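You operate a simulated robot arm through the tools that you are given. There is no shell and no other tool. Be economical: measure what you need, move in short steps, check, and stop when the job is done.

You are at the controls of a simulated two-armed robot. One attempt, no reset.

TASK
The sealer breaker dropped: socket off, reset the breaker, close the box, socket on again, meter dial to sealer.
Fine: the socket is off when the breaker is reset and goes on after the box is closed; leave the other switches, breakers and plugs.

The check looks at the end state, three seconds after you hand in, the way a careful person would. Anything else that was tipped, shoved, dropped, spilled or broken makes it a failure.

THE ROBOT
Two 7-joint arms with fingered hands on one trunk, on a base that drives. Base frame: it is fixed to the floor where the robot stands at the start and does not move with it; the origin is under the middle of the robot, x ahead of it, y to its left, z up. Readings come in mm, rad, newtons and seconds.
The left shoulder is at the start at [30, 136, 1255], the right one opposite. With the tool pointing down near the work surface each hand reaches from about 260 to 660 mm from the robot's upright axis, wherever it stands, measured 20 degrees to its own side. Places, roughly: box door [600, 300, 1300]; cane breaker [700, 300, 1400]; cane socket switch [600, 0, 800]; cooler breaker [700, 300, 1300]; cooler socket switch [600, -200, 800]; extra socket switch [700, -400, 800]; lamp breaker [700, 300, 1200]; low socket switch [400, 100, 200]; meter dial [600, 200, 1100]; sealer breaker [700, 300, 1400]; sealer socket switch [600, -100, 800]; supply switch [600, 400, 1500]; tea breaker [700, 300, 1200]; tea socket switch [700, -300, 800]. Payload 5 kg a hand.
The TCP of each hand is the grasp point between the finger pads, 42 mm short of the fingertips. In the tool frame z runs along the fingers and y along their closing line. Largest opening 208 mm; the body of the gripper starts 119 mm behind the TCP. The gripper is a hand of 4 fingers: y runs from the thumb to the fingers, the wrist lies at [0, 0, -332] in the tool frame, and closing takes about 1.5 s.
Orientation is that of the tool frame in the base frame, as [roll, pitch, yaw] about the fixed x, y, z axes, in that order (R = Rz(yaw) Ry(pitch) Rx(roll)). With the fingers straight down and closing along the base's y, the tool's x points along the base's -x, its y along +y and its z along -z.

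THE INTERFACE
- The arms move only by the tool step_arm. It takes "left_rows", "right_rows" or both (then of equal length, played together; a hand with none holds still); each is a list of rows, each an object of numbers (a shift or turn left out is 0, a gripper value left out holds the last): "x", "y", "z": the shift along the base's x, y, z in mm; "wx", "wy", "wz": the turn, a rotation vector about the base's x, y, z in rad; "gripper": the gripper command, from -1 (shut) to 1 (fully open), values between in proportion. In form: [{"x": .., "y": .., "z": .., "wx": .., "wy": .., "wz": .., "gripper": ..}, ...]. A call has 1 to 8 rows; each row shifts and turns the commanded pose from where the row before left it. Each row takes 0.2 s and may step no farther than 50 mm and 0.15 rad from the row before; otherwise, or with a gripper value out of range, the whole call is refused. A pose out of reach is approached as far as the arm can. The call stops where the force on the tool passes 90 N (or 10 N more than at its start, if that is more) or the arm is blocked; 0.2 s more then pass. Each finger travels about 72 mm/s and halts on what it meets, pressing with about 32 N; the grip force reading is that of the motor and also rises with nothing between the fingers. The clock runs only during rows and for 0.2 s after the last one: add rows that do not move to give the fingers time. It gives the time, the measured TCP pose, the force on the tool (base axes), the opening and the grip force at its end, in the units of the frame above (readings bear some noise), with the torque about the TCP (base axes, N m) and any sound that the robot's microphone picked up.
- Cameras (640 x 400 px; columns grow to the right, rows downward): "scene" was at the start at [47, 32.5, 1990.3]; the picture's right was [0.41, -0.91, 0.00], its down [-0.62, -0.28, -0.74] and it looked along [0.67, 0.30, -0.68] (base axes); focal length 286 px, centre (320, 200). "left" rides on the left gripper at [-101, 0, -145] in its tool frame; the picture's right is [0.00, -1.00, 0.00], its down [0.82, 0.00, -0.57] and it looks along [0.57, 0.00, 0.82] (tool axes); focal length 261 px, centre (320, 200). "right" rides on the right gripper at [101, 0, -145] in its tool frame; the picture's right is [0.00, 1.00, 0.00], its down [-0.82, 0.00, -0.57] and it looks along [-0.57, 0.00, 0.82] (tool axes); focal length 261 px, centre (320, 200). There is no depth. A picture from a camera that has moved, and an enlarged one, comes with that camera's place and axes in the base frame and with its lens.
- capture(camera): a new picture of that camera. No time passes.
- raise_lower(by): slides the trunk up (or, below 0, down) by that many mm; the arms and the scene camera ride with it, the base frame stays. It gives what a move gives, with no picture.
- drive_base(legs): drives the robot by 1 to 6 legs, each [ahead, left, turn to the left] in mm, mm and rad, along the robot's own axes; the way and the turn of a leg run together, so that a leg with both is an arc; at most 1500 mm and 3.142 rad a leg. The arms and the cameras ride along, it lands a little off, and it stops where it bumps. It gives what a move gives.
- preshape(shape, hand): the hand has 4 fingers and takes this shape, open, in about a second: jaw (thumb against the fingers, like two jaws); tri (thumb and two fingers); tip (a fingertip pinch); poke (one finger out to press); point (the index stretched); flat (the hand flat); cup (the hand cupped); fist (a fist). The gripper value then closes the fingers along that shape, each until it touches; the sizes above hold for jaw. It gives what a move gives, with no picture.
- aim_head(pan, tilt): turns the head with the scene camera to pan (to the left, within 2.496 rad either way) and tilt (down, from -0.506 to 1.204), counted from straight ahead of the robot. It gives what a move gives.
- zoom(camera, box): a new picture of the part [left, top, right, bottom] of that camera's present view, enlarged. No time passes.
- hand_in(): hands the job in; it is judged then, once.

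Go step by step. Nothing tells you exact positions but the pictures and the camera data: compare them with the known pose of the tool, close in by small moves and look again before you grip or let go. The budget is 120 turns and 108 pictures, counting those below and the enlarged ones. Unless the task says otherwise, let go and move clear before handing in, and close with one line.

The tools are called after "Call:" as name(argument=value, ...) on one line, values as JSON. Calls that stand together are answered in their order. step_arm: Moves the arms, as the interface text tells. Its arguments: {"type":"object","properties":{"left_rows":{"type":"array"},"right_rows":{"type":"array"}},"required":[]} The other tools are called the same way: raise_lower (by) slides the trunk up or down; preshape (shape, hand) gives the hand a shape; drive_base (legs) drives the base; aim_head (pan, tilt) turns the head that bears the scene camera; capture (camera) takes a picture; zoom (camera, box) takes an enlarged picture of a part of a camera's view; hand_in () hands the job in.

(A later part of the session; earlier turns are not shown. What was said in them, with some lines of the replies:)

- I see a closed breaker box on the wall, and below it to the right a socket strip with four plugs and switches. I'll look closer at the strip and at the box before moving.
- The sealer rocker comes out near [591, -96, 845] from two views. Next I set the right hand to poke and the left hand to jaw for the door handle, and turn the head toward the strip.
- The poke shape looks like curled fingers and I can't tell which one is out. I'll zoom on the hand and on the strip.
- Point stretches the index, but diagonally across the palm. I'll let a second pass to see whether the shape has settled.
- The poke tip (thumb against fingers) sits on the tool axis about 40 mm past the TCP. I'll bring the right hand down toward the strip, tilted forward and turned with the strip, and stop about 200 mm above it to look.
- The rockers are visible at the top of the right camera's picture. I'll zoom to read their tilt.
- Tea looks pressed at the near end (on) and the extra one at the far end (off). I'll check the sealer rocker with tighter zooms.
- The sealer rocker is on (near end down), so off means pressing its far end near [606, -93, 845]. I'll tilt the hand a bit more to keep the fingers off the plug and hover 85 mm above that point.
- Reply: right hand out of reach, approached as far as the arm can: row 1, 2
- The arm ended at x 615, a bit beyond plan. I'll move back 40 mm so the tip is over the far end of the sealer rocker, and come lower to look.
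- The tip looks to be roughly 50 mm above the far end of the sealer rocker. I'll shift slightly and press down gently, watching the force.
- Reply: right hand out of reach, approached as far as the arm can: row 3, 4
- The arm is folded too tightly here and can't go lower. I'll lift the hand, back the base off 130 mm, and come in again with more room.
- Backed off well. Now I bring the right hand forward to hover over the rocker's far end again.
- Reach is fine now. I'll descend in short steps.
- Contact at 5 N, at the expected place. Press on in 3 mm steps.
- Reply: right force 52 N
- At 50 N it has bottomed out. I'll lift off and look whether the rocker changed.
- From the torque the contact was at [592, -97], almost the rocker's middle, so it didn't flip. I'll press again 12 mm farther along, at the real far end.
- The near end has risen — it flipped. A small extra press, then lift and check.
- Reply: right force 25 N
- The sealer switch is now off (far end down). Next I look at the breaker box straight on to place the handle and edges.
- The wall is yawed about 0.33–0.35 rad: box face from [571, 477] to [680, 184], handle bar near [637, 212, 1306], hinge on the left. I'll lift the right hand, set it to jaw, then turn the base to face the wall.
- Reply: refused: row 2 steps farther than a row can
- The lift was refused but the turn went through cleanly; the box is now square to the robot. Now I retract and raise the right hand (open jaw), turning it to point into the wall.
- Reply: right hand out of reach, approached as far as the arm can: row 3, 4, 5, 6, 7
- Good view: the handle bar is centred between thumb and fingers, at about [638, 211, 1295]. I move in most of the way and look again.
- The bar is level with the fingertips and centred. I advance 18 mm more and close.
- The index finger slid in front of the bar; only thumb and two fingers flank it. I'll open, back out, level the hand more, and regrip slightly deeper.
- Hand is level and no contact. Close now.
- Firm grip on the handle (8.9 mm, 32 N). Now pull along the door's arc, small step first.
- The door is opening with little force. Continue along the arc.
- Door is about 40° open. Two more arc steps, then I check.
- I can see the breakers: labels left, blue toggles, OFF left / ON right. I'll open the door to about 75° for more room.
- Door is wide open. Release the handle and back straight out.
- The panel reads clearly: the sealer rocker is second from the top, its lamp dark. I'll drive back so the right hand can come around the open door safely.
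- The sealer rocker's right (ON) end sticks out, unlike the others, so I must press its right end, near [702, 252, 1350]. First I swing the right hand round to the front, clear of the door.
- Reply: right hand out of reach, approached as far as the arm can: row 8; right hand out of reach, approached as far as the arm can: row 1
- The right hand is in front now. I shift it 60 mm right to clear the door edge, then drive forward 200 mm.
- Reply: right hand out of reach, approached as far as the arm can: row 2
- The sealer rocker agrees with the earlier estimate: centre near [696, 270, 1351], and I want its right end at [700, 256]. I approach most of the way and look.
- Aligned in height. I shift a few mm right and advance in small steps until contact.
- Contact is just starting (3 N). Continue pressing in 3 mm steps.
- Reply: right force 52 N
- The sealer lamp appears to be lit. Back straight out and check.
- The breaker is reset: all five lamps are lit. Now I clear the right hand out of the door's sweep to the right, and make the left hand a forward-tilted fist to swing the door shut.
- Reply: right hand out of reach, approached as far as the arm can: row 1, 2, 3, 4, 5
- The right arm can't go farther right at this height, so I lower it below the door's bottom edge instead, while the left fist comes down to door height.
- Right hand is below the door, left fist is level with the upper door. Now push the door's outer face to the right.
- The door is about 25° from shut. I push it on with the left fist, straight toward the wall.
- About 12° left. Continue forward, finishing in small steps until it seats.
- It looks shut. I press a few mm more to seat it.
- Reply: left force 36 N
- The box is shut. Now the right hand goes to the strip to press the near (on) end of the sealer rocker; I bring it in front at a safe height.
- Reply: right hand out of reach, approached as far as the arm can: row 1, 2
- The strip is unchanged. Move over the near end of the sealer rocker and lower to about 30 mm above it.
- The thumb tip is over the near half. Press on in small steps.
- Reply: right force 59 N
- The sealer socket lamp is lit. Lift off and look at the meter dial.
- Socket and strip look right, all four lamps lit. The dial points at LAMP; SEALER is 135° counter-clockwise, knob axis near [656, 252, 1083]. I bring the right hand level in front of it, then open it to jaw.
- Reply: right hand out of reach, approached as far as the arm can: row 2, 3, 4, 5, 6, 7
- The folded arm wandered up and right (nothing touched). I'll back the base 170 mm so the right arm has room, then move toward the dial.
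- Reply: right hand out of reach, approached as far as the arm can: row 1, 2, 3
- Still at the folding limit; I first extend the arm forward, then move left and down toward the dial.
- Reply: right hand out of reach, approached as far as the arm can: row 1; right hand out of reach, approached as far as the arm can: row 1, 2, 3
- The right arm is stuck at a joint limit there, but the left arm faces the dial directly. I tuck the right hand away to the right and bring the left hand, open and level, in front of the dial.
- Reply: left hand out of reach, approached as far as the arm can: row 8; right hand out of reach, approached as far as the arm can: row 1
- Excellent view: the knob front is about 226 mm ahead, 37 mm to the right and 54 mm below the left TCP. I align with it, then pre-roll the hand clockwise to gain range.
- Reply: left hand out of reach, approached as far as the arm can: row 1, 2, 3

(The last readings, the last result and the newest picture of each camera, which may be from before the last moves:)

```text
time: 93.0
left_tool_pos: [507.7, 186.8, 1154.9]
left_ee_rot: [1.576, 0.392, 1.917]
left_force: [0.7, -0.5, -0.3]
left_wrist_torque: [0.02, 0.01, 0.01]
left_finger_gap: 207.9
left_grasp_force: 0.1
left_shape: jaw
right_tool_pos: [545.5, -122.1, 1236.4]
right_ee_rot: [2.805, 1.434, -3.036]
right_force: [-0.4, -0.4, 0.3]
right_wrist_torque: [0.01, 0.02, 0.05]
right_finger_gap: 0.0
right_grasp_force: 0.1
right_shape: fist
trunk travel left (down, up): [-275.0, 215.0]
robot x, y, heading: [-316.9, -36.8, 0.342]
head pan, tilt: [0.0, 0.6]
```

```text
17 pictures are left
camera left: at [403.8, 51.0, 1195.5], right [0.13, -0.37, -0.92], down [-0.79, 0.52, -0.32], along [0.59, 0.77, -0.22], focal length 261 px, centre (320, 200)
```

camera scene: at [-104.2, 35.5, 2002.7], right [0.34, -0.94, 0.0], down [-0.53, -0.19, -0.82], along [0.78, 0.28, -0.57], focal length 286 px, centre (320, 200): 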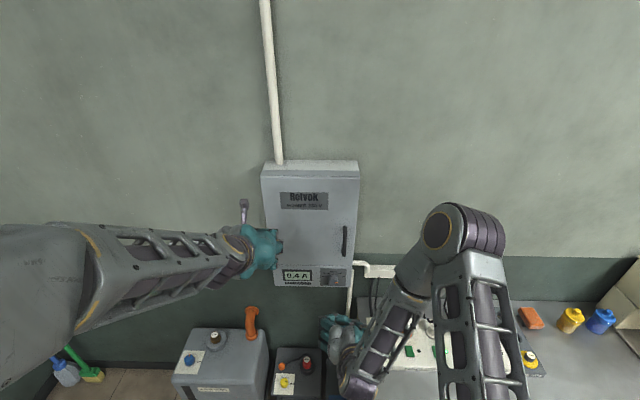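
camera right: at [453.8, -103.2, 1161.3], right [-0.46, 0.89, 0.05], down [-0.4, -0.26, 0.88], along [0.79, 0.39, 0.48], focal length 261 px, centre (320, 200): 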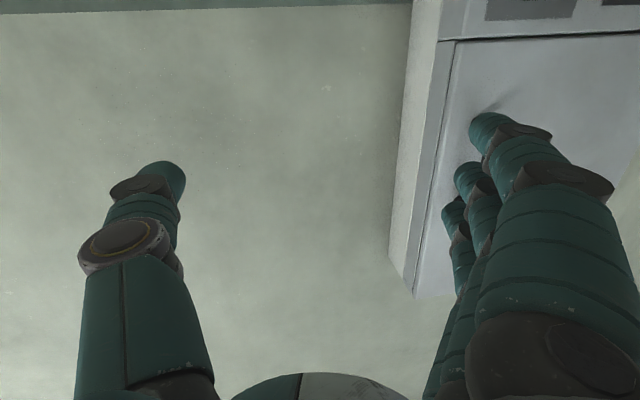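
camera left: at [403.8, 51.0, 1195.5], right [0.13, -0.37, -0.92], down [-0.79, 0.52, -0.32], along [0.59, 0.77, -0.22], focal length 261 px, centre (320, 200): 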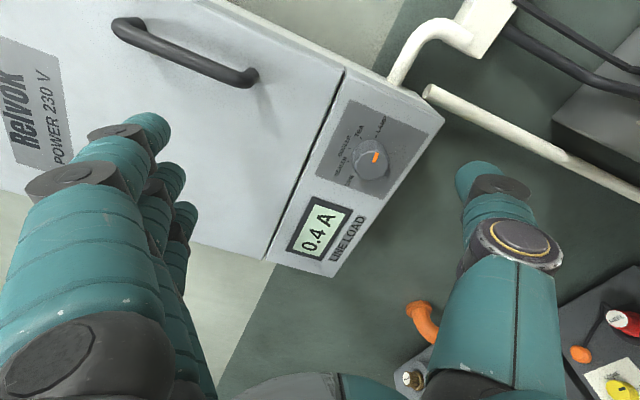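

The pre-roll worked, but the arm can't go lower from here. Two views agree: knob front at about [636, 245, 1084]. I lower the trunk by 71 mm to bring the hand level with it.

Call:
raise_lower(by=-71)

Call:
step_arm(left_rows=[{"x": 10, "y": 10}, {"x": 20, "y": 11}, {}])

Call:
capture(camera="left")

```text
time: 94.0
left_tool_pos: [507.4, 187.0, 1084.3]
left_ee_rot: [1.575, 0.394, 1.916]
left_force: [-0.2, 0.0, 0.1]
left_wrist_torque: [-0.02, 0.04, 0.03]
left_finger_gap: 208.1
left_grasp_force: 0.1
left_shape: jaw
right_tool_pos: [545.5, -122.5, 1165.4]
right_ee_rot: [2.806, 1.436, -3.035]
right_force: [-0.7, 0.8, 0.5]
right_wrist_torque: [-0.06, 0.05, -0.09]
right_finger_gap: 0.0
right_grasp_force: 0.0
right_shape: fist
trunk travel left (down, up): [-204.0, 286.0]
robot x, y, heading: [-320.1, -37.7, 0.346]
head pan, tilt: [0.0, 0.6]
```

```text
time: 94.8
left_tool_pos: [533.1, 204.6, 1096.3]
left_ee_rot: [1.579, 0.394, 1.92]
left_force: [-0.3, -0.4, 0.8]
left_wrist_torque: [0.01, 0.02, -0.02]
left_finger_gap: 208.0
left_grasp_force: 0.0
left_shape: jaw
left hand out of reach, approached as far as the arm can: row 1, 2
right_tool_pos: [545.3, -121.6, 1164.1]
right_ee_rot: [2.805, 1.434, -3.038]
right_force: [-0.8, 0.7, -0.7]
right_wrist_torque: [-0.02, 0.0, -0.03]
right_finger_gap: 0.1
right_grasp_force: 0.0
right_shape: fist
trunk travel left (down, up): [-204.0, 286.0]
robot x, y, heading: [-321.1, -37.8, 0.341]
head pan, tilt: [0.0, 0.6]
```

```text
16 pictures are left
camera left: at [429.4, 68.8, 1137.7], right [0.12, -0.37, -0.92], down [-0.8, 0.52, -0.31], along [0.59, 0.77, -0.23], focal length 261 px, centre (320, 200)
```

left: 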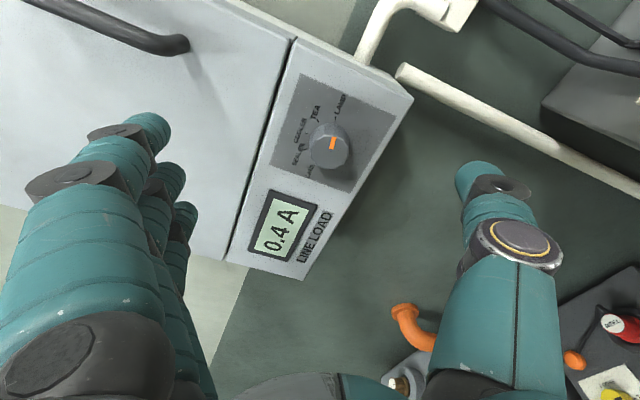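

Still at the lower boundary. I lower the trunk 90 mm more and raise the hand back to knob height.

Call:
raise_lower(by=-90)

Call:
step_arm(left_rows=[{"z": 40}, {"z": 38}, {}])

Call:
capture(camera="left")

```text
time: 96.1
left_tool_pos: [532.9, 205.2, 1007.5]
left_ee_rot: [1.58, 0.394, 1.918]
left_force: [-0.1, 0.6, 0.6]
left_wrist_torque: [-0.02, 0.08, 0.0]
left_finger_gap: 208.0
left_grasp_force: 0.0
left_shape: jaw
right_tool_pos: [545.5, -122.5, 1075.6]
right_ee_rot: [2.808, 1.435, -3.035]
right_force: [-0.2, 0.0, -0.7]
right_wrist_torque: [0.0, 0.02, 0.03]
right_finger_gap: 0.1
right_grasp_force: 0.0
right_shape: fist
trunk travel left (down, up): [-114.0, 376.0]
robot x, y, heading: [-319.9, -37.4, 0.344]
head pan, tilt: [0.0, 0.6]
```

```text
time: 96.9
left_tool_pos: [533.7, 205.7, 1085.0]
left_ee_rot: [1.579, 0.395, 1.919]
left_force: [0.6, -0.2, -0.3]
left_wrist_torque: [-0.03, -0.02, -0.02]
left_finger_gap: 207.9
left_grasp_force: 0.1
left_shape: jaw
right_tool_pos: [545.6, -121.9, 1074.1]
right_ee_rot: [2.806, 1.434, -3.035]
right_force: [0.1, 0.5, 0.4]
right_wrist_torque: [-0.03, 0.0, 0.03]
right_finger_gap: 0.0
right_grasp_force: 0.1
right_shape: fist
trunk travel left (down, up): [-114.0, 376.0]
robot x, y, heading: [-321.8, -33.4, 0.345]
head pan, tilt: [0.0, 0.6]
```

```text
15 pictures are left
camera left: at [430.4, 69.7, 1125.3], right [0.12, -0.37, -0.92], down [-0.8, 0.52, -0.31], along [0.59, 0.77, -0.23], focal length 261 px, centre (320, 200)
```

left: 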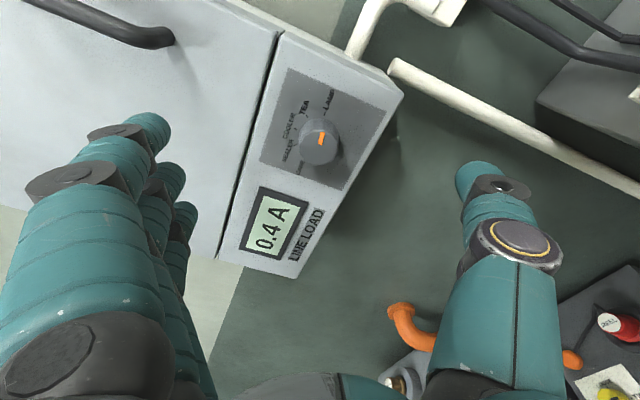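

Knob is centred in the hand's view, as expected. I narrow the opening to about 100 mm and advance 60 mm.

Call:
step_arm(left_rows=[{"gripper": 0.0}, {}, {}, {"x": 18.7, "y": 7.2}, {"x": 18.7, "y": 7.2}, {"x": 18.7, "y": 7.2}, {}])

Call:
capture(camera="left")

```text
time: 98.5
left_tool_pos: [590.9, 225.8, 1084.1]
left_ee_rot: [1.578, 0.394, 1.917]
left_force: [-0.6, -0.1, 0.1]
left_wrist_torque: [-0.02, 0.02, 0.0]
left_finger_gap: 104.8
left_grasp_force: 0.1
left_shape: jaw
right_tool_pos: [546.0, -121.9, 1075.4]
right_ee_rot: [2.803, 1.435, -3.038]
right_force: [-0.8, 0.7, -0.6]
right_wrist_torque: [-0.01, 0.0, 0.06]
right_finger_gap: 0.0
right_grasp_force: 0.0
right_shape: fist
trunk travel left (down, up): [-114.0, 376.0]
robot x, y, heading: [-321.3, -36.7, 0.348]
head pan, tilt: [0.0, 0.6]
```

```text
14 pictures are left
camera left: at [485.5, 90.4, 1125.7], right [0.12, -0.37, -0.92], down [-0.8, 0.52, -0.31], along [0.59, 0.77, -0.23], focal length 261 px, centre (320, 200)
```

left: 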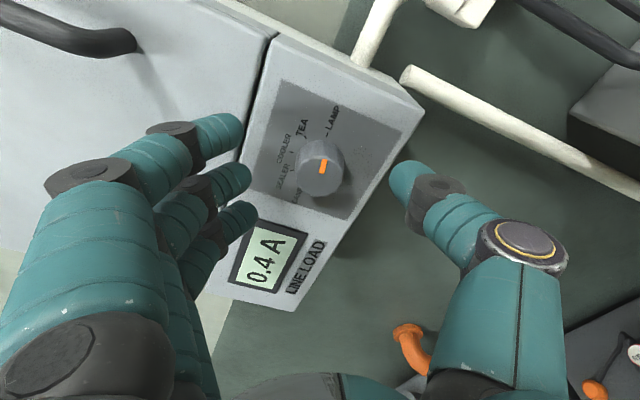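

Well lined up. Advance 20 mm and close on the knob.

Call:
step_arm(left_rows=[{"x": 10, "y": 3.6}, {"x": 9, "y": 3.2}, {}])

Call:
step_arm(left_rows=[{"gripper": -1}, {}, {}, {}, {}, {}, {}])

Call:
capture(camera="left")

```text
time: 99.3
left_tool_pos: [609.2, 232.6, 1083.7]
left_ee_rot: [1.579, 0.394, 1.921]
left_force: [-7.8, -0.2, -1.3]
left_wrist_torque: [0.06, -0.57, 0.0]
left_finger_gap: 104.8
left_grasp_force: 0.1
left_shape: jaw
right_tool_pos: [545.1, -121.8, 1074.6]
right_ee_rot: [2.806, 1.435, -3.036]
right_force: [1.0, -0.2, 0.0]
right_wrist_torque: [-0.01, -0.02, 0.04]
right_finger_gap: 0.0
right_grasp_force: 0.1
right_shape: fist
trunk travel left (down, up): [-114.0, 376.0]
robot x, y, heading: [-322.5, -37.5, 0.346]
head pan, tilt: [0.0, 0.6]
```

```text
time: 100.9
left_tool_pos: [608.8, 231.7, 1081.2]
left_ee_rot: [1.583, 0.392, 1.92]
left_force: [-7.0, -5.1, -14.5]
left_wrist_torque: [-0.12, 0.1, 0.04]
left_finger_gap: 29.1
left_grasp_force: 31.6
left_shape: jaw
right_tool_pos: [546.2, -121.4, 1074.1]
right_ee_rot: [2.803, 1.434, -3.037]
right_force: [0.4, 0.8, 0.1]
right_wrist_torque: [0.03, 0.0, 0.07]
right_finger_gap: 0.1
right_grasp_force: 0.0
right_shape: fist
trunk travel left (down, up): [-114.0, 376.0]
robot x, y, heading: [-322.3, -36.2, 0.343]
head pan, tilt: [0.0, 0.6]
```

```text
13 pictures are left
camera left: at [504.9, 96.7, 1123.0], right [0.12, -0.37, -0.92], down [-0.8, 0.52, -0.31], along [0.59, 0.77, -0.23], focal length 261 px, centre (320, 200)
```

left: 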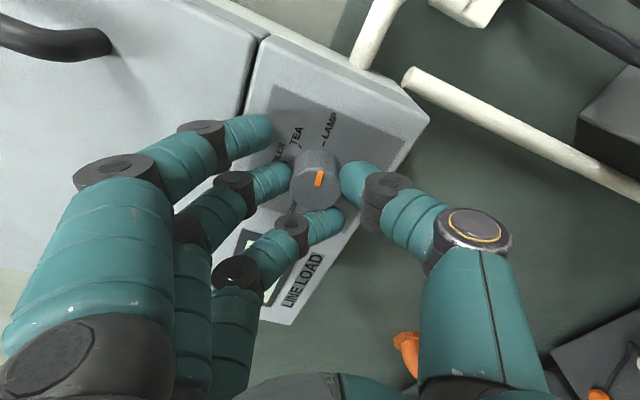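

Gripped on the knob (gap 29 mm, 32 N). Turn counter-clockwise, first part.

Call:
step_arm(left_rows=[{"wx": -0.132, "wy": -0.047}, {"wx": -0.132, "wy": -0.047}, {"wx": -0.132, "wy": -0.047}, {"wx": -0.132, "wy": -0.047}, {}])

Call:
capture(camera="left")

```text
time: 102.1
left_tool_pos: [608.7, 233.2, 1084.4]
left_ee_rot: [1.586, 0.956, 1.919]
left_force: [-7.4, -9.0, -9.9]
left_wrist_torque: [-0.12, 0.17, -0.04]
left_finger_gap: 28.3
left_grasp_force: 31.8
left_shape: jaw
right_tool_pos: [545.3, -121.7, 1075.4]
right_ee_rot: [2.802, 1.436, -3.039]
right_force: [-0.1, 0.1, -0.1]
right_wrist_torque: [-0.01, -0.01, 0.06]
right_finger_gap: 0.1
right_grasp_force: 0.0
right_shape: fist
trunk travel left (down, up): [-114.0, 376.0]
robot x, y, heading: [-319.6, -34.9, 0.342]
head pan, tilt: [0.0, 0.6]
```

```text
12 pictures are left
camera left: at [492.7, 130.4, 1169.1], right [0.27, -0.77, -0.57], down [-0.7, 0.25, -0.67], along [0.66, 0.58, -0.48], focal length 261 px, centre (320, 200)
```

left: 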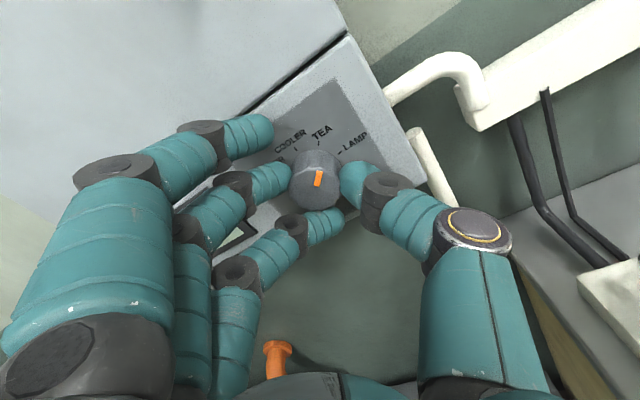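

The knob turns with the hand. Continue.

Call:
step_arm(left_rows=[{"wx": -0.132, "wy": -0.047}, {"wx": -0.132, "wy": -0.047}, {"wx": -0.132, "wy": -0.047}, {"wx": -0.132, "wy": -0.047}, {"wx": -0.132, "wy": -0.047}, {"wx": -0.132, "wy": -0.047}, {}])

Call:
capture(camera="left")

```text
time: 103.7
left_tool_pos: [609.0, 234.0, 1087.3]
left_ee_rot: [-1.572, 1.344, -1.235]
left_force: [-1.1, 0.2, 15.9]
left_wrist_torque: [0.16, -0.2, 0.38]
left_finger_gap: 27.3
left_grasp_force: 32.6
left_shape: jaw
right_tool_pos: [545.5, -121.4, 1075.0]
right_ee_rot: [2.803, 1.437, -3.035]
right_force: [0.5, 0.3, 0.0]
right_wrist_torque: [0.02, -0.02, 0.04]
right_finger_gap: 0.0
right_grasp_force: 0.1
right_shape: fist
trunk travel left (down, up): [-114.0, 376.0]
robot x, y, heading: [-319.4, -37.6, 0.344]
head pan, tilt: [0.0, 0.6]
```

```text
11 pictures are left
camera left: at [464.3, 208.5, 1186.7], right [0.32, -0.92, 0.23], down [-0.48, -0.37, -0.8], along [0.82, 0.15, -0.56], focal length 261 px, centre (320, 200)
```

left: 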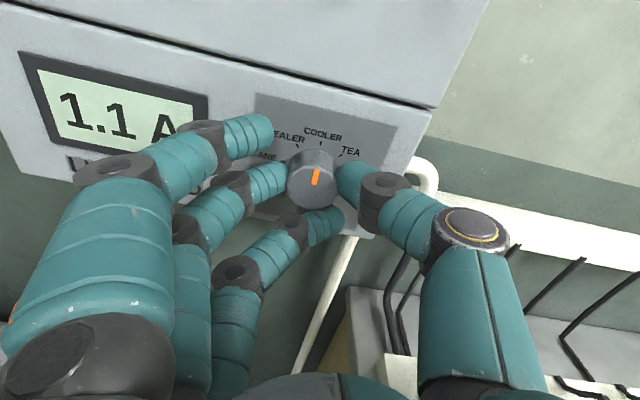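

The meter now reads another circuit (mark near COOLER/TEA). About 0.95 rad remains.

Call:
step_arm(left_rows=[{"wx": -0.1286, "wy": -0.046}, {"wx": -0.1286, "wy": -0.046}, {"wx": -0.1286, "wy": -0.046}, {"wx": -0.1286, "wy": -0.046}, {"wx": -0.1286, "wy": -0.046}, {"wx": -0.1286, "wy": -0.046}, {"wx": -0.1286, "wy": -0.046}, {}])

Call:
capture(camera="left")

```text
time: 105.5
left_tool_pos: [606.6, 236.6, 1086.2]
left_ee_rot: [-1.562, 0.386, -1.232]
left_force: [-6.2, 22.6, 24.9]
left_wrist_torque: [0.32, -0.49, 0.69]
left_finger_gap: 26.9
left_grasp_force: 31.6
left_shape: jaw
right_tool_pos: [543.1, -120.1, 1075.4]
right_ee_rot: [2.814, 1.434, -3.028]
right_force: [-0.2, 0.1, 0.5]
right_wrist_torque: [0.0, -0.05, 0.04]
right_finger_gap: 0.0
right_grasp_force: 0.1
right_shape: fist
trunk travel left (down, up): [-114.0, 376.0]
robot x, y, heading: [-321.9, -35.6, 0.342]
head pan, tilt: [0.0, 0.6]
```

```text
10 pictures are left
camera left: at [438.9, 277.1, 1123.9], right [0.12, -0.35, 0.93], down [-0.28, -0.91, -0.31], along [0.95, -0.23, -0.21], focal length 261 px, centre (320, 200)
```

left: 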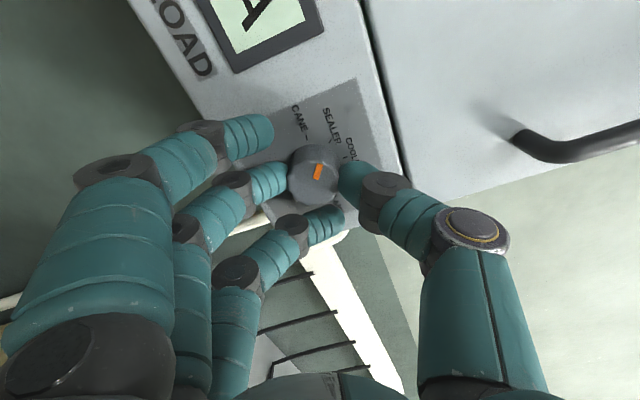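

Call:
zoom(camera="left", box=[260, 90, 380, 230])

```text
2.86 times, centred on (320, 160) of left
camera zoom: at [438.9, 277.1, 1123.9], right [0.12, -0.35, 0.93], down [-0.28, -0.91, -0.31], along [0.95, -0.23, -0.21], focal length 745 px, centre (320, 314)
```

zoom: 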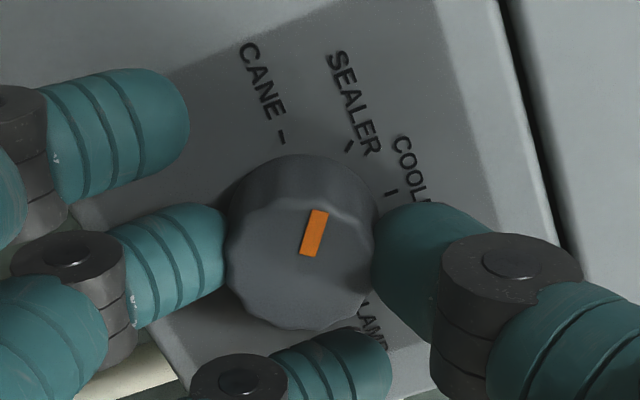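

The mark is near SEALER, but perspective makes it hard to be sure. I'll release, back off a bit and read the dial.

Call:
step_arm(left_rows=[{"gripper": -0.2}, {}, {}, {}, {"x": -30, "y": -11}, {"x": -40, "y": -14}, {}])

Call:
capture(camera="left")

```text
time: 107.1
left_tool_pos: [539.0, 209.0, 1084.4]
left_ee_rot: [-1.565, 0.392, -1.233]
left_force: [0.5, 0.6, -0.2]
left_wrist_torque: [0.0, 0.0, 0.0]
left_finger_gap: 82.5
left_grasp_force: 0.2
left_shape: jaw
right_tool_pos: [546.2, -121.4, 1074.5]
right_ee_rot: [2.804, 1.434, -3.035]
right_force: [0.8, -0.3, 0.0]
right_wrist_torque: [0.02, 0.01, 0.03]
right_finger_gap: 0.0
right_grasp_force: 0.0
right_shape: fist
trunk travel left (down, up): [-114.0, 376.0]
robot x, y, heading: [-323.1, -36.7, 0.34]
head pan, tilt: [0.0, 0.6]
```

```text
8 pictures are left
camera left: at [371.6, 249.3, 1122.6], right [0.12, -0.36, 0.93], down [-0.29, -0.91, -0.31], along [0.95, -0.23, -0.21], focal length 261 px, centre (320, 200)
```

left: 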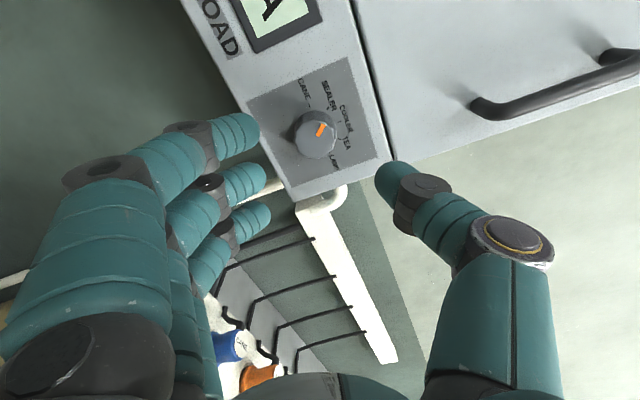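

Call:
zoom(camera="left", box=[280, 70, 370, 170])

```text
4.00 times, centred on (325, 120) of left
camera zoom: at [371.6, 249.3, 1122.6], right [0.12, -0.36, 0.93], down [-0.29, -0.91, -0.31], along [0.95, -0.23, -0.21], focal length 1043 px, centre (300, 520)
```

zoom: 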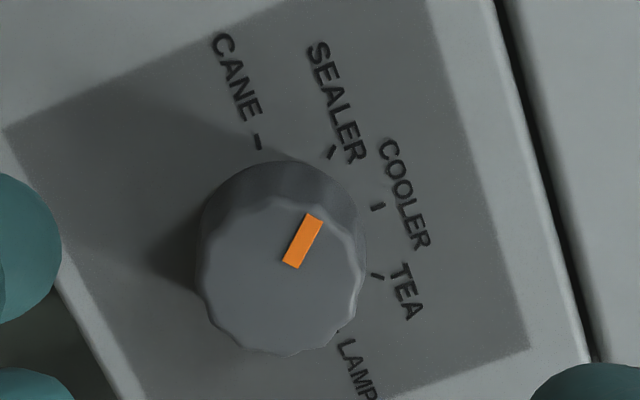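

The mark is at SEALER or a few degrees past it. I back the left hand away to the left and read the dial from the head camera.

Call:
step_arm(left_rows=[{"x": -40, "y": -14}, {"x": -30, "y": 25}, {"x": -20, "y": 42}, {"x": -15, "y": 45}, {"x": -15, "y": 45}, {}])

Call:
capture(camera="scene")

```text
time: 108.5
left_tool_pos: [424.0, 284.6, 1131.2]
left_ee_rot: [-1.573, 0.402, -1.225]
left_force: [-0.3, 0.1, -0.1]
left_wrist_torque: [0.01, -0.03, 0.03]
left_finger_gap: 82.7
left_grasp_force: 0.0
left_shape: jaw
left hand out of reach, approached as far as the arm can: row 3, 4, 5
right_tool_pos: [544.9, -121.6, 1074.5]
right_ee_rot: [2.805, 1.434, -3.036]
right_force: [0.4, 0.1, 0.1]
right_wrist_torque: [0.05, -0.04, 0.09]
right_finger_gap: 0.1
right_grasp_force: 0.1
right_shape: fist
trunk travel left (down, up): [-114.0, 376.0]
robot x, y, heading: [-319.0, -36.1, 0.344]
head pan, tilt: [0.0, 0.6]
```

```text
6 pictures are left
camera scene: at [-263.5, -18.5, 1841.6], right [0.34, -0.94, 0.0], down [-0.53, -0.19, -0.82], along [0.78, 0.28, -0.57], focal length 286 px, centre (320, 200)
```

scene: 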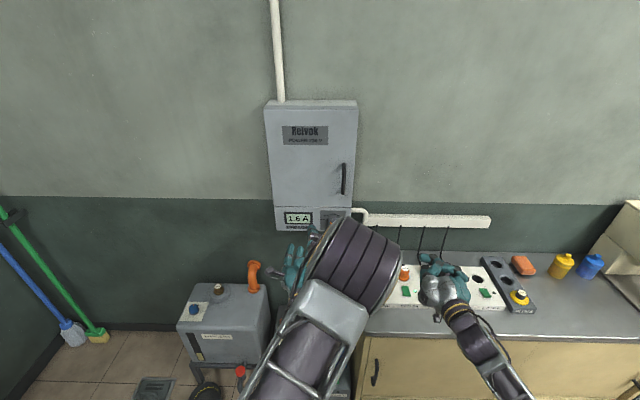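

Call:
zoom(camera="scene", box=[280, 200, 360, 240])

```text
8.00 times, centred on (320, 220) of scene
camera zoom: at [-263.5, -18.5, 1841.6], right [0.34, -0.94, 0.0], down [-0.53, -0.19, -0.82], along [0.78, 0.28, -0.57], focal length 2292 px, centre (320, 40)
```

zoom: 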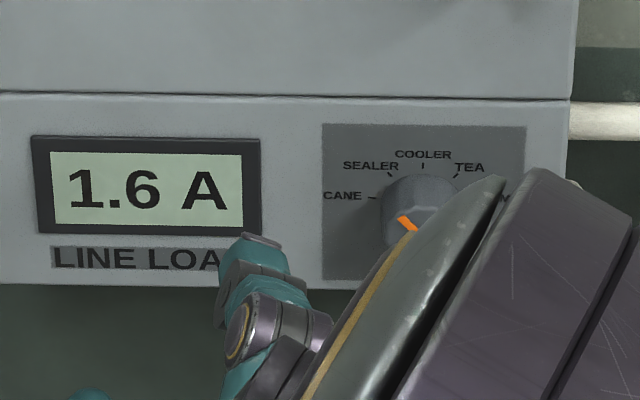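

The mark points at SEALER and the meter reads 1.6 A. I back the robot away and take a last look at everything.

Call:
drive_base(legs=[[-250, 0, 0]])

Call:
capture(camera="scene")

Call:
zoom(camera="scene", box=[340, 170, 520, 280])

```text
time: 109.7
left_tool_pos: [353.5, 268.3, 1128.9]
left_ee_rot: [-1.577, 0.403, -1.221]
left_force: [2.1, 2.4, -2.5]
left_wrist_torque: [0.08, -0.22, -0.2]
left_finger_gap: 83.1
left_grasp_force: 0.0
left_shape: jaw
right_tool_pos: [480.1, -137.4, 1072.6]
right_ee_rot: [2.829, 1.434, -3.011]
right_force: [2.1, 1.7, -1.7]
right_wrist_torque: [0.09, -0.2, -0.03]
right_finger_gap: 0.0
right_grasp_force: 0.1
right_shape: fist
trunk travel left (down, up): [-114.0, 376.0]
robot x, y, heading: [-388.2, -57.8, 0.355]
head pan, tilt: [0.0, 0.6]
stopped in leg 1: the robot was blocked; the commanded pose is now the measured one
```

```text
4 pictures are left
camera scene: at [-329.8, -36.3, 1841.6], right [0.35, -0.94, 0.0], down [-0.53, -0.2, -0.82], along [0.77, 0.28, -0.57], focal length 286 px, centre (320, 200)
```

scene: 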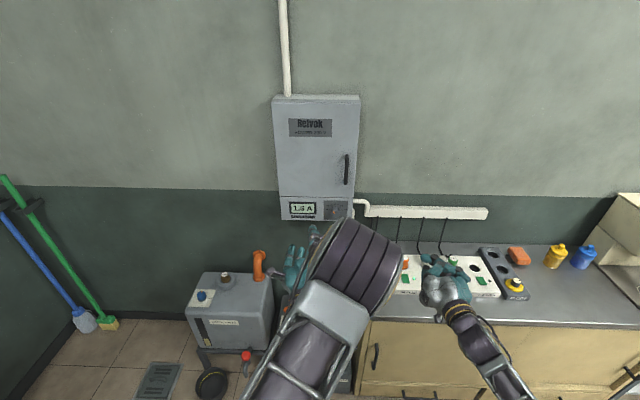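

```text
3.56 times, centred on (430, 225) of scene
camera zoom: at [-329.8, -36.3, 1841.6], right [0.35, -0.94, 0.0], down [-0.53, -0.2, -0.82], along [0.77, 0.28, -0.57], focal length 1019 px, centre (-71, 111)
```

zoom: 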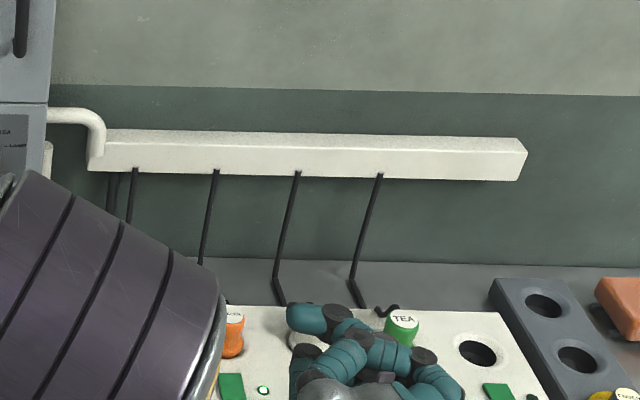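

The drive bumped something behind me after 70 mm. I ease forward 40 mm and look back to see that nothing was knocked over.

Call:
drive_base(legs=[[40, 0, 0]])

Call:
aim_head(pan=2.4, tilt=0.75)

Call:
capture(camera="scene")

Call:
aim_head(pan=-2.4, tilt=0.75)

Call:
capture(camera="scene")

```text
time: 110.5
left_tool_pos: [392.6, 280.5, 1128.9]
left_ee_rot: [-1.577, 0.402, -1.222]
left_force: [2.3, 0.8, -2.0]
left_wrist_torque: [0.04, -0.19, -0.02]
left_finger_gap: 82.8
left_grasp_force: 0.1
left_shape: jaw
right_tool_pos: [519.4, -124.2, 1072.4]
right_ee_rot: [2.819, 1.431, -3.017]
right_force: [1.4, 0.8, -2.1]
right_wrist_torque: [0.12, -0.15, 0.08]
right_finger_gap: 0.3
right_grasp_force: 0.1
right_shape: fist
trunk travel left (down, up): [-114.0, 376.0]
robot x, y, heading: [-353.0, -43.5, 0.352]
head pan, tilt: [0.0, 0.6]
```

```text
time: 112.7
left_tool_pos: [389.6, 279.5, 1131.4]
left_ee_rot: [-1.577, 0.402, -1.222]
left_force: [-0.2, -0.4, -0.1]
left_wrist_torque: [0.04, 0.02, -0.02]
left_finger_gap: 83.0
left_grasp_force: 0.0
left_shape: jaw
right_tool_pos: [516.4, -125.0, 1074.6]
right_ee_rot: [2.816, 1.435, -3.02]
right_force: [-0.4, 0.2, 0.6]
right_wrist_torque: [-0.02, 0.01, 0.03]
right_finger_gap: 0.0
right_grasp_force: 0.2
right_shape: fist
trunk travel left (down, up): [-114.0, 376.0]
robot x, y, heading: [-351.7, -45.7, 0.355]
head pan, tilt: [2.4, 0.75]
```

```text
2 pictures are left
camera scene: at [-455.3, -24.7, 1828.8], right [0.38, 0.93, 0.0], down [0.63, -0.26, -0.73], along [-0.68, 0.28, -0.68], focal length 286 px, centre (320, 200)
```

scene: 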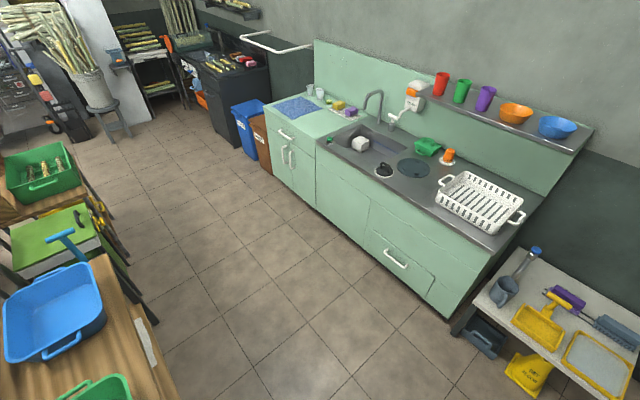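

```text
time: 116.5
left_tool_pos: [389.3, 280.8, 1132.5]
left_ee_rot: [-1.575, 0.404, -1.22]
left_force: [-0.2, -0.7, 0.1]
left_wrist_torque: [-0.03, -0.01, 0.02]
left_finger_gap: 82.9
left_grasp_force: 0.0
left_shape: jaw
right_tool_pos: [516.7, -125.4, 1075.0]
right_ee_rot: [2.815, 1.435, -3.021]
right_force: [-0.6, 0.3, -0.3]
right_wrist_torque: [0.0, 0.01, 0.06]
right_finger_gap: 0.0
right_grasp_force: 0.0
right_shape: fist
trunk travel left (down, up): [-114.0, 376.0]
robot x, y, heading: [-350.8, -46.7, 0.353]
head pan, tilt: [-2.4, 0.75]
```

```text
1 pictures are left
camera scene: at [-416.5, -129.9, 1828.8], right [-0.89, 0.46, 0.0], down [0.31, 0.61, -0.73], along [-0.34, -0.65, -0.68], focal length 286 px, centre (320, 200)
```

scene: 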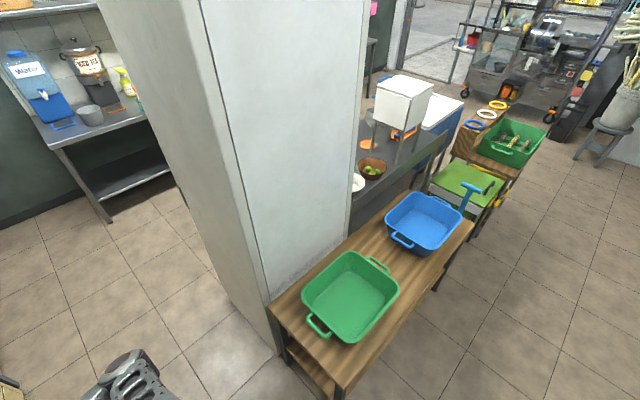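

Behind me stands a pillar and a wooden table with tubs. Everything is upright and nothing has fallen, and both hands are empty and clear of the work, so I hand in.

Call:
hand_in()

```text
The job is handed in.
```

I turned the sealer socket off, reset its breaker, closed the box, turned the socket back on and set the meter dial to SEALER. The sealer breaker and socket lamps are lit and the meter reads 1.6 A. At the end I backed the base into something behind me, probably the wooden table or the pillar. Everything in view afterwards was upright, but I couldn't tell whether the table had shifted.
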